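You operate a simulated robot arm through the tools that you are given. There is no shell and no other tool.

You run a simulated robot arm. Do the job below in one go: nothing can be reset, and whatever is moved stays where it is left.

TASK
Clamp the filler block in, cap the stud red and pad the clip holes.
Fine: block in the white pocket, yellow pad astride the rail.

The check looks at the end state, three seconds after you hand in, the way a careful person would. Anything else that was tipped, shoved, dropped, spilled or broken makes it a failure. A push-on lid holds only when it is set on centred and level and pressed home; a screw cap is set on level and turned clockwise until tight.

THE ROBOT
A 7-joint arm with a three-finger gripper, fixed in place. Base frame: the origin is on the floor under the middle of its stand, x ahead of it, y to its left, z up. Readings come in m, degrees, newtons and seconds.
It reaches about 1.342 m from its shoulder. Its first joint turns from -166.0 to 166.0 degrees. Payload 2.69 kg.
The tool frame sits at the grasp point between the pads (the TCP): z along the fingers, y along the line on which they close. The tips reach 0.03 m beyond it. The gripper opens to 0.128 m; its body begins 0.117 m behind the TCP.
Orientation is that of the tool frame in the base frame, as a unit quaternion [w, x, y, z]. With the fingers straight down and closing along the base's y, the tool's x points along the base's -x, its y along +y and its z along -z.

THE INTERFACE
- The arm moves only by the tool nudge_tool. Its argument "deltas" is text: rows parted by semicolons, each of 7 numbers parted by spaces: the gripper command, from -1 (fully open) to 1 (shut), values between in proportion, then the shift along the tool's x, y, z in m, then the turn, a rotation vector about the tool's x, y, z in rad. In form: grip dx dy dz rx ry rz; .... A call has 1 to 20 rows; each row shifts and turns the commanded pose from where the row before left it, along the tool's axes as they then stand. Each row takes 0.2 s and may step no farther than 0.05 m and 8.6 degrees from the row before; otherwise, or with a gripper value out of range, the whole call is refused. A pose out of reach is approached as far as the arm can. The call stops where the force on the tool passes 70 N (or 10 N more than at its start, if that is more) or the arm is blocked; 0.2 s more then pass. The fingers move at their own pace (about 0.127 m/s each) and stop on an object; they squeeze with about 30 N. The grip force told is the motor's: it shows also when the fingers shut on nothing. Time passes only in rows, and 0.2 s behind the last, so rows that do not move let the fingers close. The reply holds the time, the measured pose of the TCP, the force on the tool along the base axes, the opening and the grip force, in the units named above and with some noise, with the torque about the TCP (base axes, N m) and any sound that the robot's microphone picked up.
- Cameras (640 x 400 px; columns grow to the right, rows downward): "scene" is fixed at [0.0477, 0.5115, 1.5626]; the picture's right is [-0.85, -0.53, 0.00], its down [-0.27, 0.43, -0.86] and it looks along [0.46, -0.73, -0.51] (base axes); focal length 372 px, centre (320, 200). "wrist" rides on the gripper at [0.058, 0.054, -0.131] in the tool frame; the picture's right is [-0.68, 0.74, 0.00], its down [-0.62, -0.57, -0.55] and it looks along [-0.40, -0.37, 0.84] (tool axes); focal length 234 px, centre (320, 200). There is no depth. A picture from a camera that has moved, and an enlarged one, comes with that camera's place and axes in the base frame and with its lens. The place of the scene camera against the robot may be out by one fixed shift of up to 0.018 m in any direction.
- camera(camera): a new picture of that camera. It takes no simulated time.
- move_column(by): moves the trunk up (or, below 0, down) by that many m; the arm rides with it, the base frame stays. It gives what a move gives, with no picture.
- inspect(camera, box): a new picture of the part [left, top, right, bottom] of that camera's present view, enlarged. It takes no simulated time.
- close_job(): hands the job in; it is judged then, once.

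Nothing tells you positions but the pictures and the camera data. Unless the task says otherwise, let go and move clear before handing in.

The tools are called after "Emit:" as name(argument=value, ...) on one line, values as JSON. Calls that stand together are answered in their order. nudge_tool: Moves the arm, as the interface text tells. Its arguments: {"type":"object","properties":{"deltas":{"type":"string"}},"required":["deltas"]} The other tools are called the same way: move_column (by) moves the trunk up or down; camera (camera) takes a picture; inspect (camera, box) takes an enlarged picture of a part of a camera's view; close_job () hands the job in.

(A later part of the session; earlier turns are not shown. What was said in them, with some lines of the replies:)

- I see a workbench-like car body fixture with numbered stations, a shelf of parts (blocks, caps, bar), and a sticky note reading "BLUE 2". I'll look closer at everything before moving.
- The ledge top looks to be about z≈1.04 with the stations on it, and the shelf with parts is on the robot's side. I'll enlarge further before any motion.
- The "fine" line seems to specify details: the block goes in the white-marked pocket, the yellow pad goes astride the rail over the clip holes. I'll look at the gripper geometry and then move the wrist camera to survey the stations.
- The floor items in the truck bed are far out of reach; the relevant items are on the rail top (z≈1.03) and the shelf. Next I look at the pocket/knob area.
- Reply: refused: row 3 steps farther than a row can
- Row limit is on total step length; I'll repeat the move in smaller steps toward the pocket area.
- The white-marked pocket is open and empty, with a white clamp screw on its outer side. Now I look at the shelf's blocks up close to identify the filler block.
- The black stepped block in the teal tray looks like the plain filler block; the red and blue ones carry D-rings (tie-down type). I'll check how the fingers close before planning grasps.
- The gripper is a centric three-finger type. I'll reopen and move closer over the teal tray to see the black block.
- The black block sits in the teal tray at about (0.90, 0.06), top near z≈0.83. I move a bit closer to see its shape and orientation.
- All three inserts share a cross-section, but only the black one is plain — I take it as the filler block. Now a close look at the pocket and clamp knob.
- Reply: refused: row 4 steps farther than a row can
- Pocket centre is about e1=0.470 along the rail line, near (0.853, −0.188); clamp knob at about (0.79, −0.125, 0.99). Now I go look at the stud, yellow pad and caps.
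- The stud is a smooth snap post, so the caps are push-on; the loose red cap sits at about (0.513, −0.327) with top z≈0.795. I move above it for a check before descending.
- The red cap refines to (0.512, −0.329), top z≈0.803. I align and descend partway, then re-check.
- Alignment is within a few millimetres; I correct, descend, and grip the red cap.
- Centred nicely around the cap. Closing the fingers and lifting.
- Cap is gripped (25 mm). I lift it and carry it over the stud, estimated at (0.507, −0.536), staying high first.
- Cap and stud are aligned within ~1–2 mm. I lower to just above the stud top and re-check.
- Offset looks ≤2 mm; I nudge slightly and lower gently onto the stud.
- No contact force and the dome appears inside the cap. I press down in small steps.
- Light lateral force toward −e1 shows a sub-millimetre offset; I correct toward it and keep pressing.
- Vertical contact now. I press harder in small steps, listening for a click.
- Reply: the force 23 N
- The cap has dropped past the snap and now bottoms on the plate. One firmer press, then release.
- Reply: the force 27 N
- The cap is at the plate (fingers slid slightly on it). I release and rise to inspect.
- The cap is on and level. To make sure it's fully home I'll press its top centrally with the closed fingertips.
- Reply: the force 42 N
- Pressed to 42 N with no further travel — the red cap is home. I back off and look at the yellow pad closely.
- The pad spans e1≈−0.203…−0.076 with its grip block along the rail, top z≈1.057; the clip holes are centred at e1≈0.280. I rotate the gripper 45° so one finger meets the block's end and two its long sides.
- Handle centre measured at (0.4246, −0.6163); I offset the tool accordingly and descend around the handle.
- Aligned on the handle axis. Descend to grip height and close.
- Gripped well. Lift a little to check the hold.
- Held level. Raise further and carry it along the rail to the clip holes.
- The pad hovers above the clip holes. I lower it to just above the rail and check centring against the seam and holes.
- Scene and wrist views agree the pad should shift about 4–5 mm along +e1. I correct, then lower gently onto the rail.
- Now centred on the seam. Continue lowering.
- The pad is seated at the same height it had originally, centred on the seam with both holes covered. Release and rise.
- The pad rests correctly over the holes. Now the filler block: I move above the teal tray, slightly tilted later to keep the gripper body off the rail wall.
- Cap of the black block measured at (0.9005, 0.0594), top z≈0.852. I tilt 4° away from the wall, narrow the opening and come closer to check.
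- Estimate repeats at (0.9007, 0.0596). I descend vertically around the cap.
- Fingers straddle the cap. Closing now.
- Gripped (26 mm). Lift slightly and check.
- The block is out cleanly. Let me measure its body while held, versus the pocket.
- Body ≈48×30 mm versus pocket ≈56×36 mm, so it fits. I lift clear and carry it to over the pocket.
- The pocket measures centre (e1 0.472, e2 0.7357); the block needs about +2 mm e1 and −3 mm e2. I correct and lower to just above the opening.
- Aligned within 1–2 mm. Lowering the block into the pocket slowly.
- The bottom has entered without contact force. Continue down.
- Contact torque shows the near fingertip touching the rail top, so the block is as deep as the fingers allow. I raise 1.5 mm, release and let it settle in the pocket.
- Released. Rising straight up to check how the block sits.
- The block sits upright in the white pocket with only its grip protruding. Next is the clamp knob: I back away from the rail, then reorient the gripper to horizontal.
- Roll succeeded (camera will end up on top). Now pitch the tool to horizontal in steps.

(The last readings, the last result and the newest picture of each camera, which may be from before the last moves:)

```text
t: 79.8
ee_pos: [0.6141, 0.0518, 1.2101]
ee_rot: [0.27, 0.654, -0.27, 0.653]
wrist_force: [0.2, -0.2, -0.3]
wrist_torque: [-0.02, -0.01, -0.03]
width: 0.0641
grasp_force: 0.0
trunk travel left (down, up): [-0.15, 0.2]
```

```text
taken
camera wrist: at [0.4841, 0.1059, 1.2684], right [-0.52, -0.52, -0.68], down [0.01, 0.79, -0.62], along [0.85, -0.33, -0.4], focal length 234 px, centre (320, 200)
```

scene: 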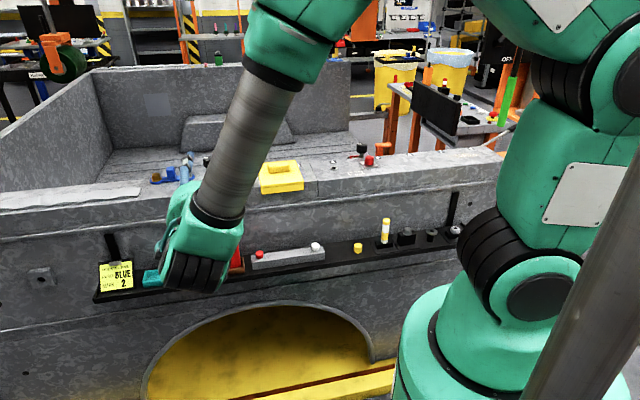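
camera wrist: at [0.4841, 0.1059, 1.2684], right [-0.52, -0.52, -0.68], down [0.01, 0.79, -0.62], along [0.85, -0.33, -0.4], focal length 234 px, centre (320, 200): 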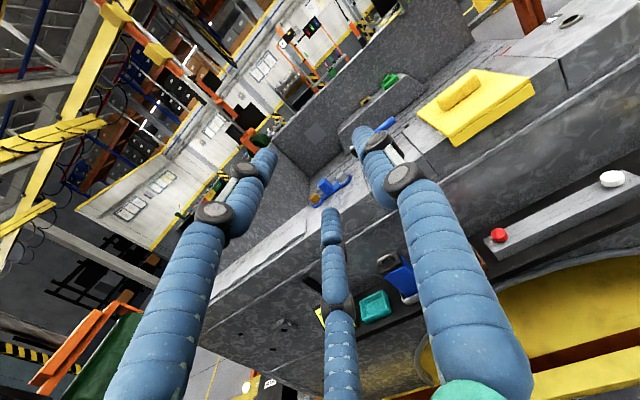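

The tool now points horizontally at the rail (z along e2, camera on top). I lower to knob height, still well back from the shelf.

Emit:
nudge_tool(deltas="0 -0.044 0 0 0 0 0; 0 -0.044 0 0 0 0 0; 0 -0.044 0 0 0 0 0; 0 -0.044 0 0 0 0 0; 0 -0.04 0 0 0 0 0; 0 0 0 0 0 0 0; 0 0 0 0 0 0 0")

Emit:
camera(camera="wrist")

Emit:
camera(camera="scene")

Emit:
inspect(camera="wrist", box=[240, 80, 440, 205])

```text
t: 81.4
ee_pos: [0.6165, 0.0504, 0.991]
ee_rot: [0.27, 0.653, -0.27, 0.654]
wrist_force: [-0.2, 0.2, -0.5]
wrist_torque: [0.01, -0.05, -0.02]
width: 0.0638
grasp_force: 0.1
trunk travel left (down, up): [-0.15, 0.2]
```

```text
taken
camera wrist: at [0.4865, 0.1043, 1.0509], right [-0.52, -0.52, -0.68], down [0.01, 0.79, -0.62], along [0.85, -0.33, -0.4], focal length 234 px, centre (320, 200)
```

wrist: 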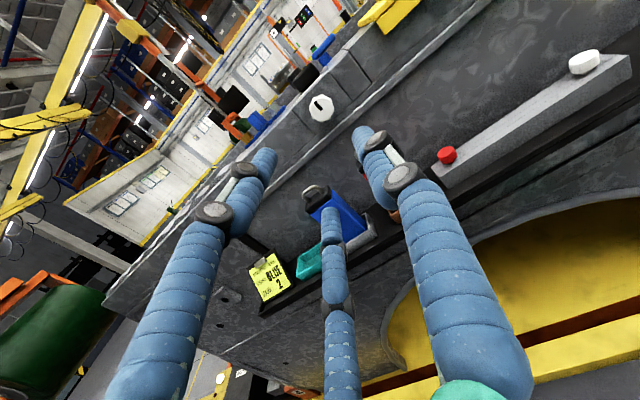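

```text
taken
```

scene: 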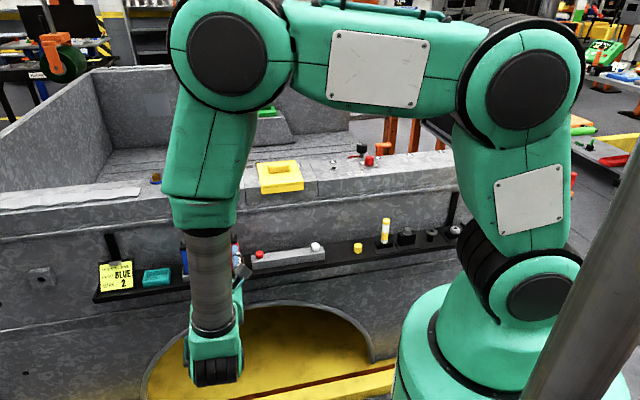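

```text
3.20 times, centred on (340, 142) of wrist
camera zoom: at [0.4865, 0.1043, 1.0509], right [-0.52, -0.52, -0.68], down [0.01, 0.79, -0.62], along [0.85, -0.33, -0.4], focal length 749 px, centre (256, 384)
```

zoom: 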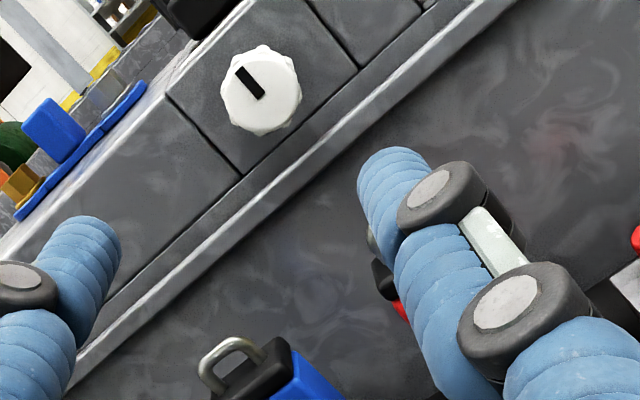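

Knob axis is at about e1≈0.468, z≈0.994. I advance toward it, stopping short for a final look.

Emit:
nudge_tool(deltas="0 0.002 0.0036 0.04 0 0 0; 0 0 0 0.045 0 0 0; 0.1 0 0 0.045 0 0 0; 0.1 0 0 0.03 0 0 0; 0.1 0 0 0 0 0 0; 0.1 0 0 0 0 0 0")

Emit:
camera(camera="wrist")

Emit:
inspect(camera="wrist", box=[240, 110, 400, 210])

Emit:
inspect(camera="scene", box=[150, 170, 270, 300])

```text
t: 82.8
ee_pos: [0.7244, -0.0636, 0.994]
ee_rot: [0.269, 0.654, -0.269, 0.654]
wrist_force: [-0.3, 0.3, 0.0]
wrist_torque: [0.03, -0.02, -0.04]
width: 0.0578
grasp_force: 0.0
trunk travel left (down, up): [-0.15, 0.2]
```

```text
taken
camera wrist: at [0.5954, -0.0087, 1.0531], right [-0.52, -0.52, -0.68], down [0.01, 0.79, -0.62], along [0.85, -0.33, -0.4], focal length 234 px, centre (320, 200)
```

wrist: 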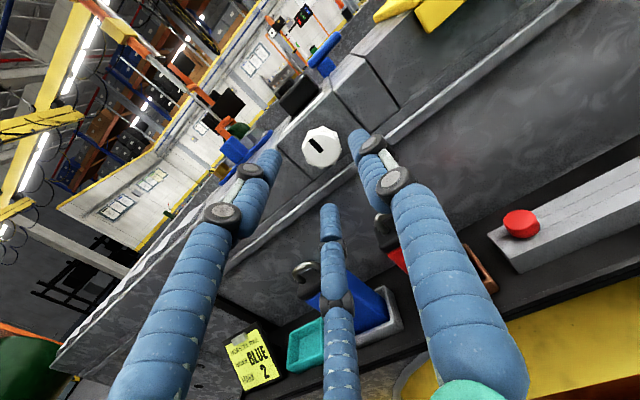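

```text
4.00 times, centred on (320, 160) of wrist
camera zoom: at [0.5954, -0.0087, 1.0531], right [-0.52, -0.52, -0.68], down [0.01, 0.79, -0.62], along [0.85, -0.33, -0.4], focal length 937 px, centre (320, 360)
```

zoom: 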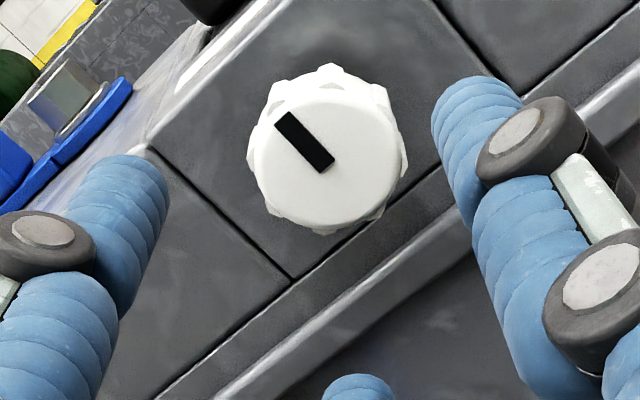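

```text
3.08 times, centred on (210, 235) of scene
camera zoom: at [0.0477, 0.5115, 1.5626], right [-0.85, -0.53, 0.0], down [-0.27, 0.43, -0.86], along [0.46, -0.73, -0.51], focal length 1143 px, centre (658, 92)
```

zoom: 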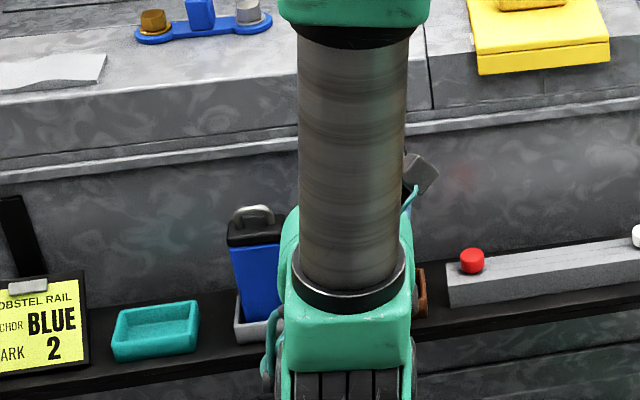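

Knob centre is within ~2 mm of the tool axis. I adjust and move in around the knob.

Emit:
nudge_tool(deltas="0.1 -0.0013 0.0021 0.03 0 0 0; 0.1 0 0 0.02 0 0 0; 0.1 0 0 0 0 0 0")

Emit:
inspect(camera="wrist", box=[240, 120, 400, 220])

```text
t: 83.6
ee_pos: [0.7589, -0.1009, 0.9934]
ee_rot: [0.27, 0.653, -0.27, 0.653]
wrist_force: [0.2, -0.2, 0.3]
wrist_torque: [-0.01, -0.03, -0.04]
width: 0.0575
grasp_force: 0.1
trunk travel left (down, up): [-0.15, 0.2]
```

```text
4.00 times, centred on (320, 170) of wrist
camera zoom: at [0.6295, -0.0468, 1.0522], right [-0.52, -0.52, -0.68], down [0.01, 0.79, -0.62], along [0.85, -0.33, -0.4], focal length 937 px, centre (320, 320)
```

zoom: 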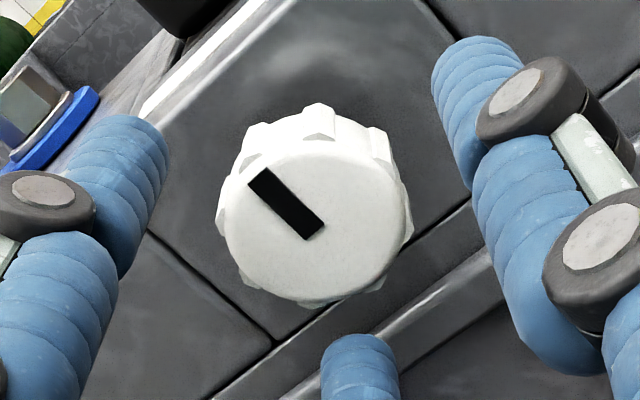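

Well centred. Advance the last 20 mm and grip the knob.

Emit:
nudge_tool(deltas="0.1 0 -0.0005 0.012 0 0 0; 0.1 0 0 0.009 0 0 0; 0.1 0 0 0 0 0 0")

Emit:
inspect(camera="wrist", box=[240, 130, 400, 230])

```text
t: 84.4
ee_pos: [0.7753, -0.1172, 0.9932]
ee_rot: [0.27, 0.654, -0.27, 0.653]
wrist_force: [0.1, 1.1, 0.4]
wrist_torque: [0.02, -0.02, -0.02]
width: 0.0577
grasp_force: 0.1
trunk travel left (down, up): [-0.15, 0.2]
```

```text
4.00 times, centred on (320, 180) of wrist
camera zoom: at [0.6449, -0.0617, 1.0514], right [-0.52, -0.52, -0.68], down [0.01, 0.79, -0.62], along [0.85, -0.33, -0.4], focal length 937 px, centre (320, 280)
```

zoom: 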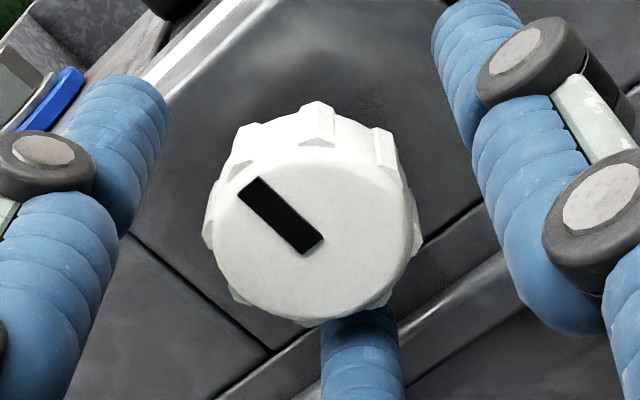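

Emit:
nudge_tool(deltas="0.5 0 0 0 0 0 0; 1 0 0 0 0 0 0; 1 0 0 0 0 0 0; 1 0 0 0 0 0 0")

Emit:
inspect(camera="wrist", box=[240, 130, 400, 230])

```text
t: 85.4
ee_pos: [0.7748, -0.116, 0.9904]
ee_rot: [0.27, 0.656, -0.269, 0.652]
wrist_force: [5.5, 13.6, -28.5]
wrist_torque: [0.39, 0.51, 0.8]
width: 0.0375
grasp_force: 29.5
trunk travel left (down, up): [-0.15, 0.2]
```

```text
4.00 times, centred on (320, 180) of wrist
camera zoom: at [0.6454, -0.0609, 1.0495], right [-0.52, -0.52, -0.67], down [0.01, 0.79, -0.62], along [0.85, -0.33, -0.41], focal length 937 px, centre (320, 280)
```

zoom: 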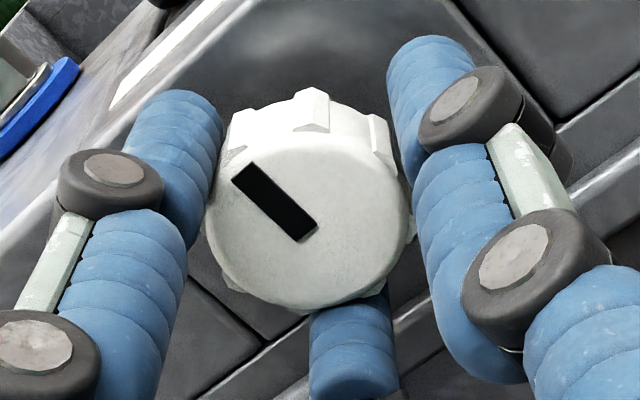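

Only the lower finger is pressing (force along its direction), so the knob axis is slightly lower. I shift the tool ~2 mm that way to balance.

Emit:
nudge_tool(deltas="1 -0.0017 -0.001 0 0 0 0; 1 0 0 0 0 0 0")

```text
t: 86.0
ee_pos: [0.7758, -0.1152, 0.9903]
ee_rot: [0.271, 0.655, -0.27, 0.652]
wrist_force: [-1.3, 10.8, -25.5]
wrist_torque: [0.5, 0.66, -0.11]
width: 0.0373
grasp_force: 30.2
trunk travel left (down, up): [-0.15, 0.2]
```

Emit:
nudge_tool(deltas="1 -0.002 -0.0005 0 0 0 0; 1 0 0 0 0 0 0")

Emit:
inspect(camera="wrist", box=[240, 130, 400, 230])

```text
t: 86.6
ee_pos: [0.7779, -0.1139, 0.9904]
ee_rot: [0.27, 0.653, -0.269, 0.654]
wrist_force: [7.9, 23.5, -12.0]
wrist_torque: [0.31, 0.33, 0.86]
width: 0.0343
grasp_force: 44.5
trunk travel left (down, up): [-0.15, 0.2]
```

```text
4.00 times, centred on (320, 180) of wrist
camera zoom: at [0.6474, -0.0588, 1.0485], right [-0.52, -0.52, -0.68], down [0.01, 0.79, -0.62], along [0.86, -0.33, -0.4], focal length 937 px, centre (320, 280)
```

zoom: 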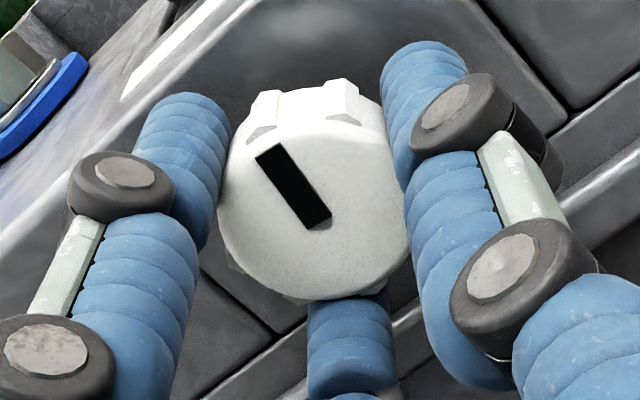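

Emit:
nudge_tool(deltas="1 -0.001 -0.002 0 0 0 0; 1 0 0 0 0 0 0")

```text
t: 87.2
ee_pos: [0.7779, -0.1138, 0.9899]
ee_rot: [0.271, 0.652, -0.271, 0.654]
wrist_force: [6.4, 8.2, 4.1]
wrist_torque: [-0.25, -0.28, -0.15]
width: 0.0341
grasp_force: 45.5
trunk travel left (down, up): [-0.15, 0.2]
```

Nearly balanced now; knob axis ≈ e1 0.470, z 0.990. I start turning clockwise (+rz) and watch the torque.

Emit:
nudge_tool(deltas="1 0.0003 -0.001 0 0 0 0; 1 0 0 0 0 0 0.13; 1 0 0 0 0 0 0.13; 1 0 0 0 0 0 0.13; 1 0 0 0 0 0 0.13; 1 0 0 0 0 0 0")

Emit:
inspect(camera="wrist", box=[240, 130, 400, 230])

```text
t: 88.6
ee_pos: [0.7769, -0.1122, 0.9903]
ee_rot: [0.091, 0.561, -0.43, 0.702]
wrist_force: [21.3, -23.5, 13.2]
wrist_torque: [-0.2, -0.19, -0.06]
width: 0.0345
grasp_force: 45.4
trunk travel left (down, up): [-0.15, 0.2]
```

```text
4.00 times, centred on (320, 180) of wrist
camera zoom: at [0.632, -0.0738, 1.0139], right [-0.21, -0.21, -0.95], down [0.17, 0.95, -0.25], along [0.96, -0.22, -0.16], focal length 937 px, centre (320, 280)
```

zoom: 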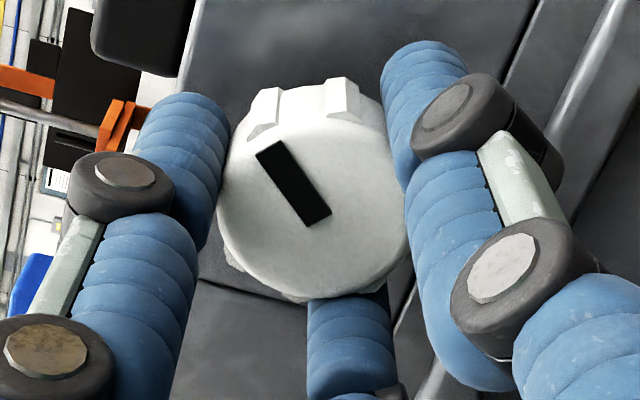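

The knob turns with the grip and draws the tool inward (+e2) as the screw advances. I follow it in with small z advances while turning.

Emit:
nudge_tool(deltas="1 0 0 0.002 0 0 0; 1 0 0 0 0 0 0")

```text
t: 89.2
ee_pos: [0.777, -0.1136, 0.9893]
ee_rot: [0.092, 0.562, -0.429, 0.701]
wrist_force: [-3.9, -3.7, 18.3]
wrist_torque: [-0.44, -0.46, -0.14]
width: 0.0344
grasp_force: 45.2
trunk travel left (down, up): [-0.15, 0.2]
```

Emit:
nudge_tool(deltas="1 0.0012 -0.0003 0 0 0 0; 1 0 0 0.0004 0 0 0.13; 1 0 0 0.0004 0 0 0.13; 1 0 0 0.0004 0 0 0.13; 1 0 0 0.0004 0 0 0.13; 1 0 0 0 0 0 0")

Emit:
inspect(camera="wrist", box=[240, 130, 400, 230])

```text
t: 90.6
ee_pos: [0.7775, -0.1133, 0.9902]
ee_rot: [-0.091, 0.434, -0.559, 0.701]
wrist_force: [-19.7, 27.0, -2.3]
wrist_torque: [0.08, 0.06, 0.21]
width: 0.0345
grasp_force: 45.8
trunk travel left (down, up): [-0.15, 0.2]
```

```text
4.00 times, centred on (320, 180) of wrist
camera zoom: at [0.6309, -0.0758, 0.9735], right [0.15, 0.15, -0.98], down [0.19, 0.97, 0.18], along [0.97, -0.21, 0.11], focal length 937 px, centre (320, 280)
```

zoom: 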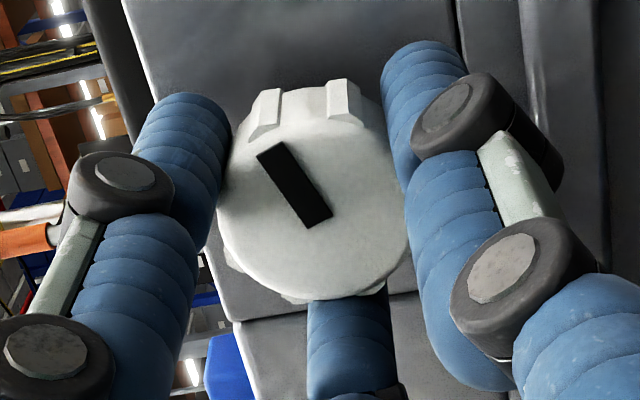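

Emit:
nudge_tool(deltas="1 0 0 -0.0022 0 0 0; 1 0 0 0 0 0 0.14; 1 0 0 0 0 0 0.14; 1 0 0 0 0 0 0.14; 1 0 0 0 0 0 0.14; 1 0 0 0 0 0 0")

```text
t: 92.0
ee_pos: [0.7776, -0.1133, 0.9898]
ee_rot: [0.282, -0.262, 0.657, -0.649]
wrist_force: [-6.4, 10.6, -8.0]
wrist_torque: [-0.02, -0.03, 0.08]
width: 0.0343
grasp_force: 45.4
trunk travel left (down, up): [-0.15, 0.2]
```

Emit:
nudge_tool(deltas="1 0 0 -0.0005 0 0 0.14; 1 0 0 0 0 0 0.14; 1 0 0 0 0 0 0.14; 1 0 0 0 0 0 0.14; 1 0 0 0 0 0 0.14; 1 0 0 0 0 0 0.14; 1 0 0 0 0 0 0")

Emit:
inspect(camera="wrist", box=[240, 130, 400, 230])

```text
t: 93.6
ee_pos: [0.7771, -0.1129, 0.9905]
ee_rot: [0.52, 0.029, 0.707, -0.478]
wrist_force: [-2.3, -2.2, -8.7]
wrist_torque: [-0.48, 0.49, -0.04]
width: 0.0342
grasp_force: 44.5
trunk travel left (down, up): [-0.15, 0.2]
```

```text
4.00 times, centred on (320, 180) of wrist
camera zoom: at [0.6878, -0.018, 0.911], right [0.71, 0.71, 0.04], down [-0.41, 0.36, 0.84], along [0.58, -0.61, 0.55], focal length 937 px, centre (320, 280)
```

zoom: 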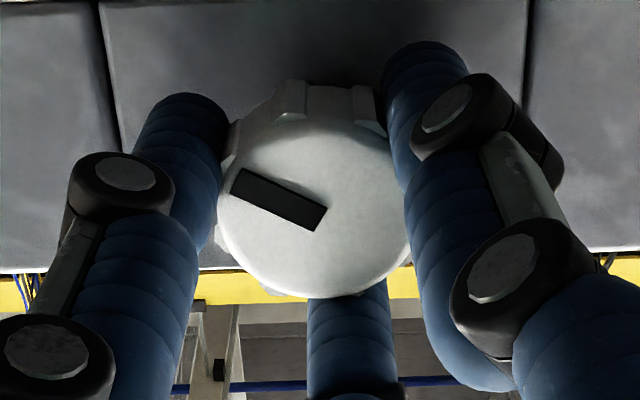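

A resisting torque of ~0.7 N·m appeared and the knob stopped turning (it slipped against the fingers), so it is about tight. One more short turn to confirm.

Emit:
nudge_tool(deltas="1 0 0 0 0 0 0.1; 1 0 0 0 0 0 0.1; 1 0 0 0 0 0 0")

Emit:
inspect(camera="wrist", box=[240, 130, 400, 230])

```text
t: 94.4
ee_pos: [0.7778, -0.114, 0.9892]
ee_rot: [0.566, 0.1, 0.7, -0.423]
wrist_force: [-8.5, -7.2, -6.9]
wrist_torque: [-0.33, 0.31, -0.48]
width: 0.0353
grasp_force: 45.4
trunk travel left (down, up): [-0.15, 0.2]
```

```text
4.00 times, centred on (320, 180) of wrist
camera zoom: at [0.699, -0.0068, 0.9133], right [0.69, 0.69, 0.24], down [-0.53, 0.25, 0.81], along [0.5, -0.68, 0.53], focal length 937 px, centre (320, 280)
```

zoom: 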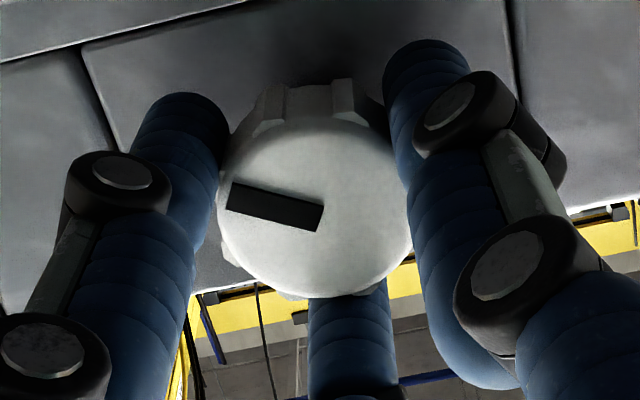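

The knob no longer turns — the clamp is tight. Release and back straight out.

Emit:
nudge_tool(deltas="0.6 0 0 0 0 0 0; 0.1 0 0 0 0 0 0; 0.1 0 0 0 0 0 0; 0.1 0 0 -0.02 0 0 0; 0.1 0 0 -0.04 0 0 0; 0.1 0 0 -0.045 0 0 0; 0.1 0 0 -0.045 0 0 0; 0.1 0 0 -0.045 0 0 0; 0.1 0 0 0 0 0 0")

Emit:
camera(camera="scene")

Emit:
camera(camera="wrist")

```text
t: 96.4
ee_pos: [0.6383, 0.0261, 0.9906]
ee_rot: [0.566, 0.1, 0.7, -0.424]
wrist_force: [0.2, 0.0, -0.2]
wrist_torque: [0.02, 0.0, -0.01]
width: 0.0575
grasp_force: 0.1
trunk travel left (down, up): [-0.15, 0.2]
```

```text
taken
```

scene: 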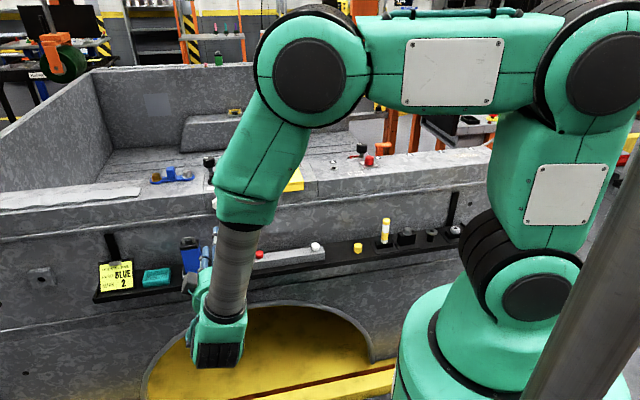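

```text
taken
camera wrist: at [0.5596, 0.1321, 0.9155], right [0.69, 0.69, 0.24], down [-0.53, 0.25, 0.81], along [0.5, -0.68, 0.53], focal length 234 px, centre (320, 200)
```

wrist: 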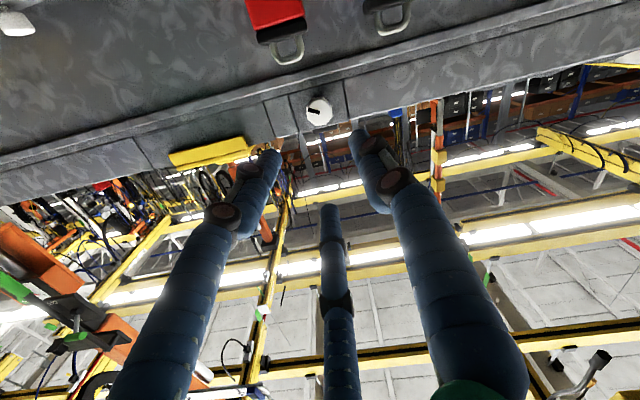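

Emit:
nudge_tool(deltas="0.1 0 0 0 0 0 -0.1467; 0.1 0 0 0 0 0 -0.1467; 0.1 0 0 0 0 0 -0.1467; 0.1 0 0 0 0 0 -0.1467; 0.1 0 0 0 0 0 -0.1467; 0.1 0 0 0 0 0 -0.1467; 0.1 0 0 0 0 0 -0.1467; 0.1 0 0 0 0 0 -0.1467; 0.1 0 0 0 0 0 -0.1467; 0.1 0 0 0 0 0 -0.1467; 0.1 0 0 0 0 0 -0.1467; 0.1 0 0 0 0 0 -0.1467; 0.1 0 0 0 0 0 -0.1467; 0.1 0 0 0 0 0 -0.1467; 0.1 0 0 0 0 0 -0.1467; 0.1 0 0 0 0 0 -0.1467; 0.1 0 0 0 0 0 -0.1467; 0.1 0 0 0 0 0 -0.1467; 0.1 0 0 0 0 0 0")

Emit:
nudge_tool(deltas="0.1 0.045 0 0 0 0 0; 0.1 0.045 0 0 0 0 0; 0.1 0.045 0 0 0 0 0; 0.1 0.045 0 0 0 0 0; 0.1 0.04 0 0 0 0 0; 0.1 0 0 0 0 0 0")

Emit:
camera(camera="scene")

Emit:
camera(camera="wrist")

```text
t: 100.4
ee_pos: [0.6397, 0.0242, 0.9912]
ee_rot: [0.271, 0.654, -0.269, 0.653]
wrist_force: [-0.4, -0.2, 0.0]
wrist_torque: [-0.02, 0.01, 0.0]
width: 0.0574
grasp_force: 0.0
trunk travel left (down, up): [-0.15, 0.2]
```

```text
t: 101.8
ee_pos: [0.6385, 0.0246, 1.2151]
ee_rot: [0.271, 0.653, -0.27, 0.653]
wrist_force: [-1.2, -0.5, 0.5]
wrist_torque: [-0.01, 0.03, 0.03]
width: 0.0576
grasp_force: 0.1
trunk travel left (down, up): [-0.15, 0.2]
```

```text
taken
```

scene: 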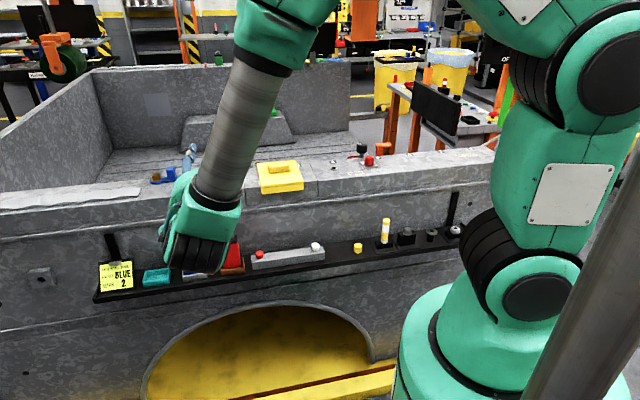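

```text
taken
camera wrist: at [0.5082, 0.0799, 1.2737], right [-0.52, -0.52, -0.68], down [0.01, 0.79, -0.62], along [0.85, -0.33, -0.41], focal length 234 px, centre (320, 200)
```

wrist: 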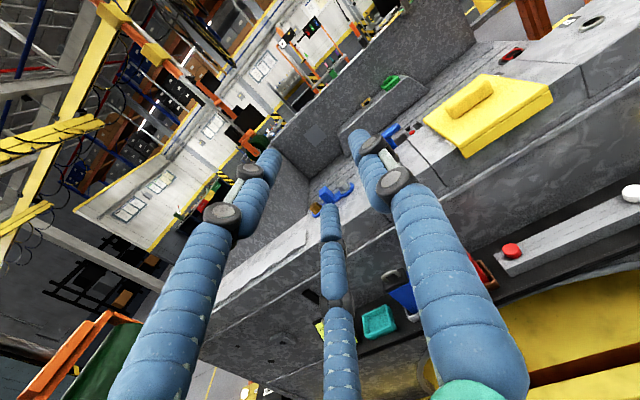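

Pitch the tool back to vertical so I can inspect everything.

Emit:
nudge_tool(deltas="0.1 0 0 0 0 -0.1428 0; 0.1 0 0 0 0 -0.1428 0; 0.1 0 0 0 0 -0.1428 0; 0.1 0 0 0 0 -0.1428 0; 0.1 0 0 0 0 -0.1428 0; 0.1 0 0 0 0 -0.1428 0; 0.1 0 0 0 0 -0.1428 0; 0.1 0 0 0 0 -0.1428 0; 0.1 0 0 0 0 -0.1428 0; 0.1 0 0 0 0 -0.1428 0; 0.1 0 0 0 0 -0.1428 0; 0.1 0 0 0 0 0 0")

Emit:
camera(camera="scene")

Emit:
inspect(camera="scene", box=[195, 160, 255, 220])

```text
t: 104.4
ee_pos: [0.6411, 0.025, 1.2101]
ee_rot: [0.001, 0.924, -0.382, -0.001]
wrist_force: [0.3, -0.8, -0.4]
wrist_torque: [0.03, 0.05, -0.02]
width: 0.0575
grasp_force: 0.0
trunk travel left (down, up): [-0.15, 0.2]
```

```text
taken
```

scene: 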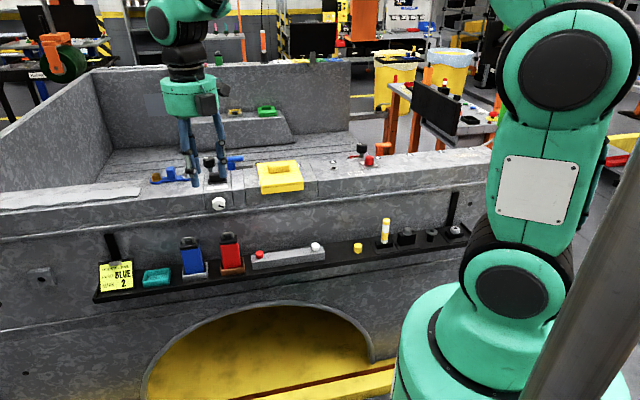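

```text
6.67 times, centred on (225, 190) of scene
camera zoom: at [0.0477, 0.5115, 1.5626], right [-0.85, -0.53, 0.0], down [-0.27, 0.43, -0.86], along [0.46, -0.73, -0.51], focal length 2476 px, centre (953, 267)
```

zoom: 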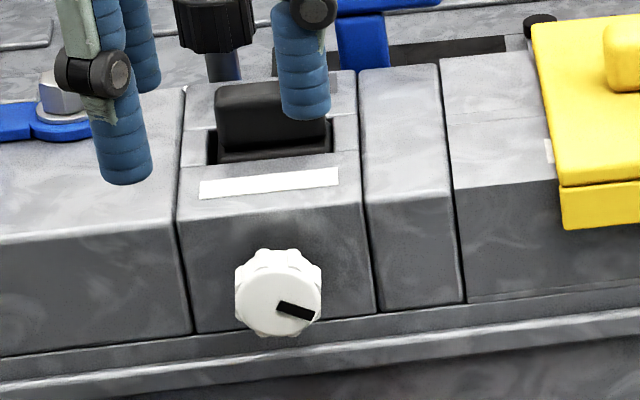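

The knob has turned from 12 to about 4 o'clock. Let me look from above at the clamped block.

Emit:
nudge_tool(deltas="-0.3 -0.045 0 0 0 0 0; -1 -0.045 0 0 0 0 0; -1 0 0 0 0 0 0.1499; -1 0 0 0 0 0 0.1499; -1 0 0 0 0 0 0.1499; -1 0 0 0 0 0 0.1499; -1 0 0 0 0 0 0.1499; -1 0 0 0 0 0 0.1499; -1 0 0 0 0 0 0.1499; -1 0 0 0 0 0 0.1499; -1 0 0 0 0 0 0.1499; -1 0 0 0 0 0 0.1499; -1 0 0 0 0 0 0.1499; -1 0 0 0 0 0 0.1499; -1 0 0 0 0 0 0.1499; -1 0 0 0 0 0 0.1499; -1 0 0 0 0 0 0.1499; -1 0 0 0 0 0 0")

Emit:
camera(camera="wrist")

Emit:
inspect(camera="scene", box=[195, 160, 255, 220])

```text
t: 108.2
ee_pos: [0.5761, 0.0894, 1.2113]
ee_rot: [0.0, -0.054, 0.999, 0.0]
wrist_force: [0.2, 0.7, -0.1]
wrist_torque: [-0.02, 0.0, 0.01]
width: 0.1281
grasp_force: 0.2
trunk travel left (down, up): [-0.15, 0.2]
```

```text
taken
camera wrist: at [0.5137, 0.1366, 1.342], right [0.59, 0.8, 0.0], down [0.67, -0.5, 0.55], along [0.44, -0.33, -0.84], focal length 234 px, centre (320, 200)
```

wrist: 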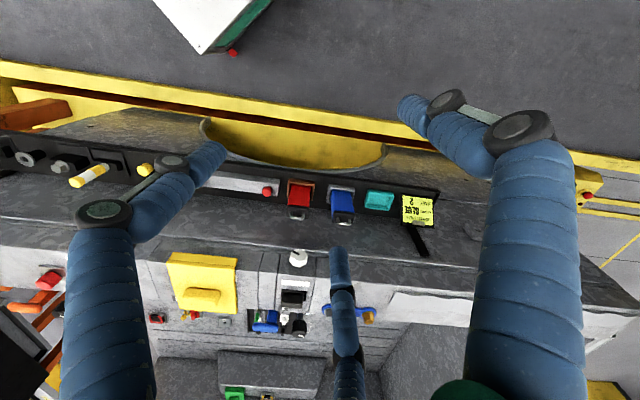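

```text
6.67 times, centred on (225, 190) of scene
camera zoom: at [0.0477, 0.5115, 1.5626], right [-0.85, -0.53, 0.0], down [-0.27, 0.43, -0.86], along [0.46, -0.73, -0.51], focal length 2476 px, centre (953, 267)
```

zoom: 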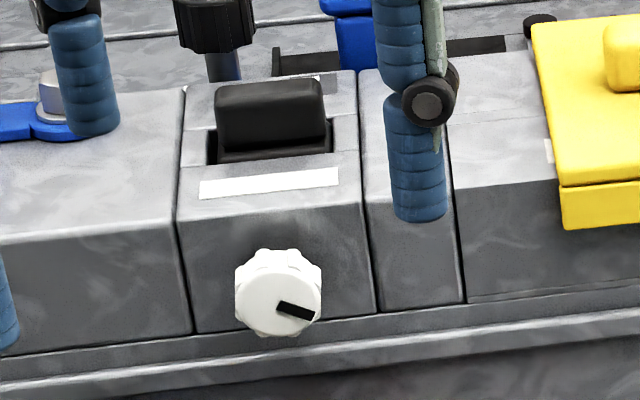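

Emit:
nudge_tool(deltas="-1 -0.0282 -0.0367 0 0 0 0; -1 -0.0282 -0.0367 0 0 0 0; -1 -0.0282 -0.0367 0 0 0 0; -1 -0.0282 -0.0367 0 0 0 0; -1 -0.0282 -0.0367 0 0 0 0; -1 -0.0282 -0.0367 0 0 0 0; -1 -0.0282 -0.0367 0 0 0 0; -1 0 0 0 0 0 0.108; -1 0 0 0 0 0 0")

Emit:
camera(camera="wrist")

Emit:
inspect(camera="wrist", box=[240, 80, 400, 180])

Emit:
inspect(camera="wrist", box=[60, 90, 300, 240])

```text
t: 110.2
ee_pos: [0.8024, -0.1464, 1.213]
ee_rot: [0.0, 0.0, 1.0, -0.001]
wrist_force: [-0.7, -0.1, 0.9]
wrist_torque: [-0.03, -0.03, 0.0]
width: 0.1277
grasp_force: 0.0
trunk travel left (down, up): [-0.15, 0.2]
```

```text
taken
camera wrist: at [0.7449, -0.0924, 1.3428], right [0.68, 0.74, 0.0], down [0.62, -0.56, 0.55], along [0.4, -0.37, -0.84], focal length 234 px, centre (320, 200)
```

wrist: 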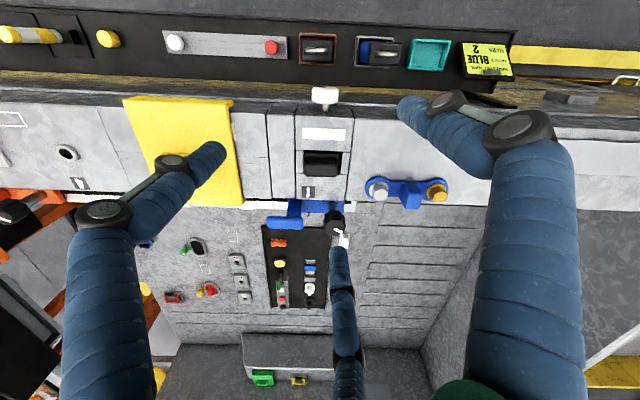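

```text
4.00 times, centred on (320, 130) of wrist
camera zoom: at [0.7449, -0.0924, 1.3428], right [0.68, 0.74, 0.0], down [0.62, -0.56, 0.55], along [0.4, -0.37, -0.84], focal length 937 px, centre (320, 480)
```

zoom: 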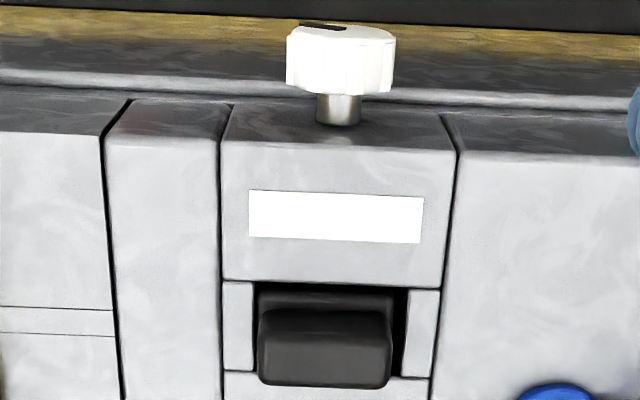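

```text
2.67 times, centred on (180, 165) of wrist
camera zoom: at [0.7449, -0.0924, 1.3428], right [0.68, 0.74, 0.0], down [0.62, -0.56, 0.55], along [0.4, -0.37, -0.84], focal length 624 px, centre (693, 293)
```

zoom: 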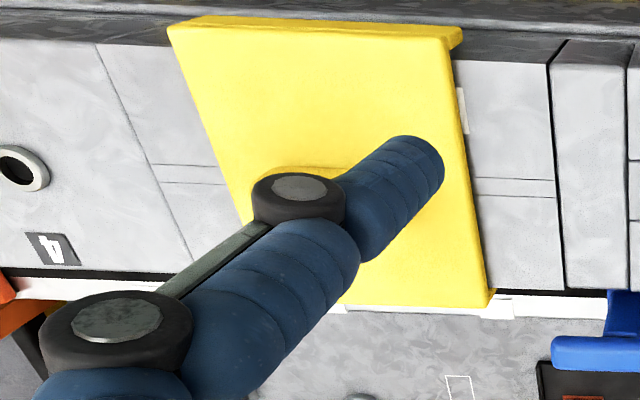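

Block clamped, pad in place. I check the cap and the shelf once more before clearing away.

Emit:
inspect(camera="scene", box=[80, 200, 280, 325])

Emit:
inspect(camera="scene", box=[280, 140, 480, 265])

Emit:
inspect(camera="scene", box=[240, 150, 320, 200])

```text
3.20 times, centred on (180, 262) of scene
camera zoom: at [0.0477, 0.5115, 1.5626], right [-0.85, -0.53, 0.0], down [-0.27, 0.43, -0.86], along [0.46, -0.73, -0.51], focal length 1189 px, centre (768, 0)
```

zoom: 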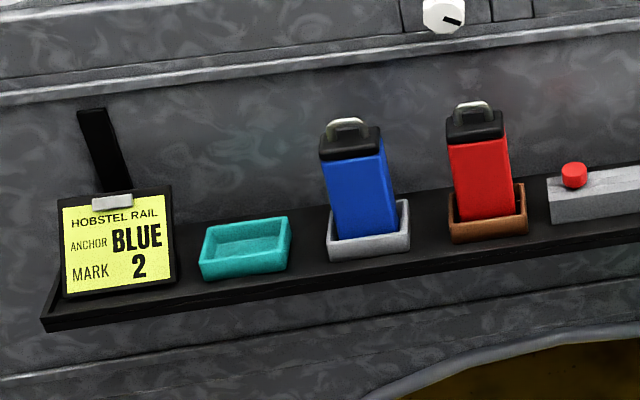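

```text
3.20 times, centred on (380, 202) of scene
camera zoom: at [0.0477, 0.5115, 1.5626], right [-0.85, -0.53, 0.0], down [-0.27, 0.43, -0.86], along [0.46, -0.73, -0.51], focal length 1189 px, centre (128, 192)
```

zoom: 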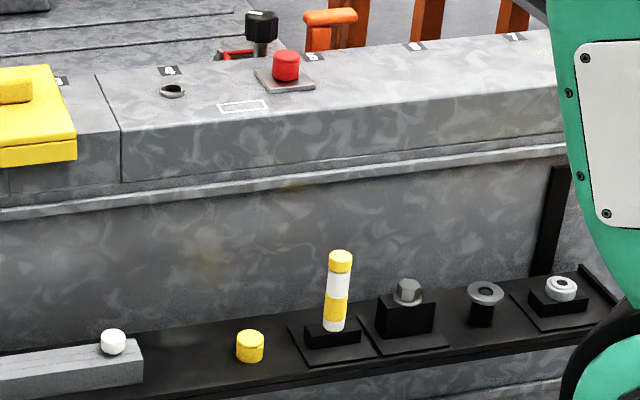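

```text
8.00 times, centred on (280, 175) of scene
camera zoom: at [0.0477, 0.5115, 1.5626], right [-0.85, -0.53, 0.0], down [-0.27, 0.43, -0.86], along [0.46, -0.73, -0.51], focal length 2972 px, centre (640, 400)
```

zoom: 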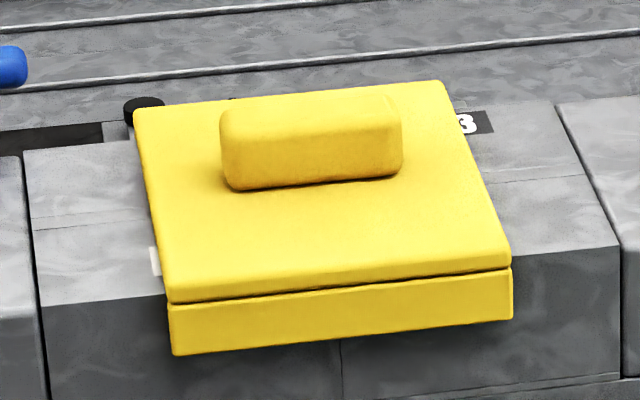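

Everything checks out: red cap home on the stud, yellow pad astride the rail over the clip holes, filler block clamped in the white pocket, the rest undisturbed. I move the arm clear and hand in.

Emit:
nudge_tool(deltas="-1 0 0 -0.045 0 0 0; -1 0 0 -0.045 0 0 0; -1 0.03 0.03 0 0 0 0; -1 0.03 0.03 0 0 0 0; -1 0.03 0.03 0 0 0 0; -1 0.03 0.03 0 0 0 0; -1 0 0 0 0 0 0; -1 0 0 0 0 0 0")

Emit:
camera(camera="scene")

```text
t: 112.0
ee_pos: [0.68, -0.023, 1.2979]
ee_rot: [-0.001, 0.0, 1.0, 0.0]
wrist_force: [0.4, 0.0, 0.0]
wrist_torque: [0.0, 0.02, 0.03]
width: 0.1284
grasp_force: 0.1
trunk travel left (down, up): [-0.15, 0.2]
```

```text
taken
```

scene: 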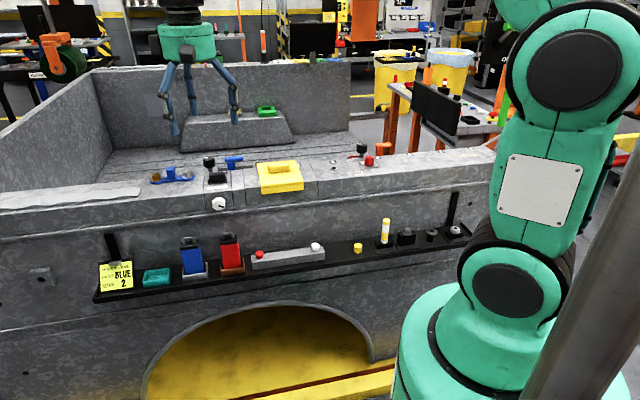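

The arm is clear, and the block, cap and pad are in place with nothing else disturbed. Handing in.

Emit:
close_job()

```text
The job is handed in.
```

I did all three jobs and handed in; I haven't been told how the check came out.

- **Filler block:** The plain black block is in the white-marked pocket. I turned the white knob about 120° clockwise, until it stopped moving under about 0.7 N·m of torque. I didn't grip it again to test whether it would turn further.
- **Stud:** The loose red cap is pressed onto the stud. A final push of about 42 N on its top moved it no further.
- **Clip holes:** The yellow pad sits astride the rail, centred over clip holes 1 and 2. Neither hole shows from either camera.

Three of these rest on how I read the task:

- **"Fine":** I took this as telling me where things should end up, so I moved the yellow pad from its first spot on the rail to the clip holes.
- **Which block:** Nothing is labelled "filler", so I picked the only block without a D-ring.
- **Blue anchor note:** I left the blue anchor alone, because the "anchor blue, mark 2" note was not part of this job.

Nothing else looks moved or knocked in the last pictures. The teal tray that held the block is now empty.
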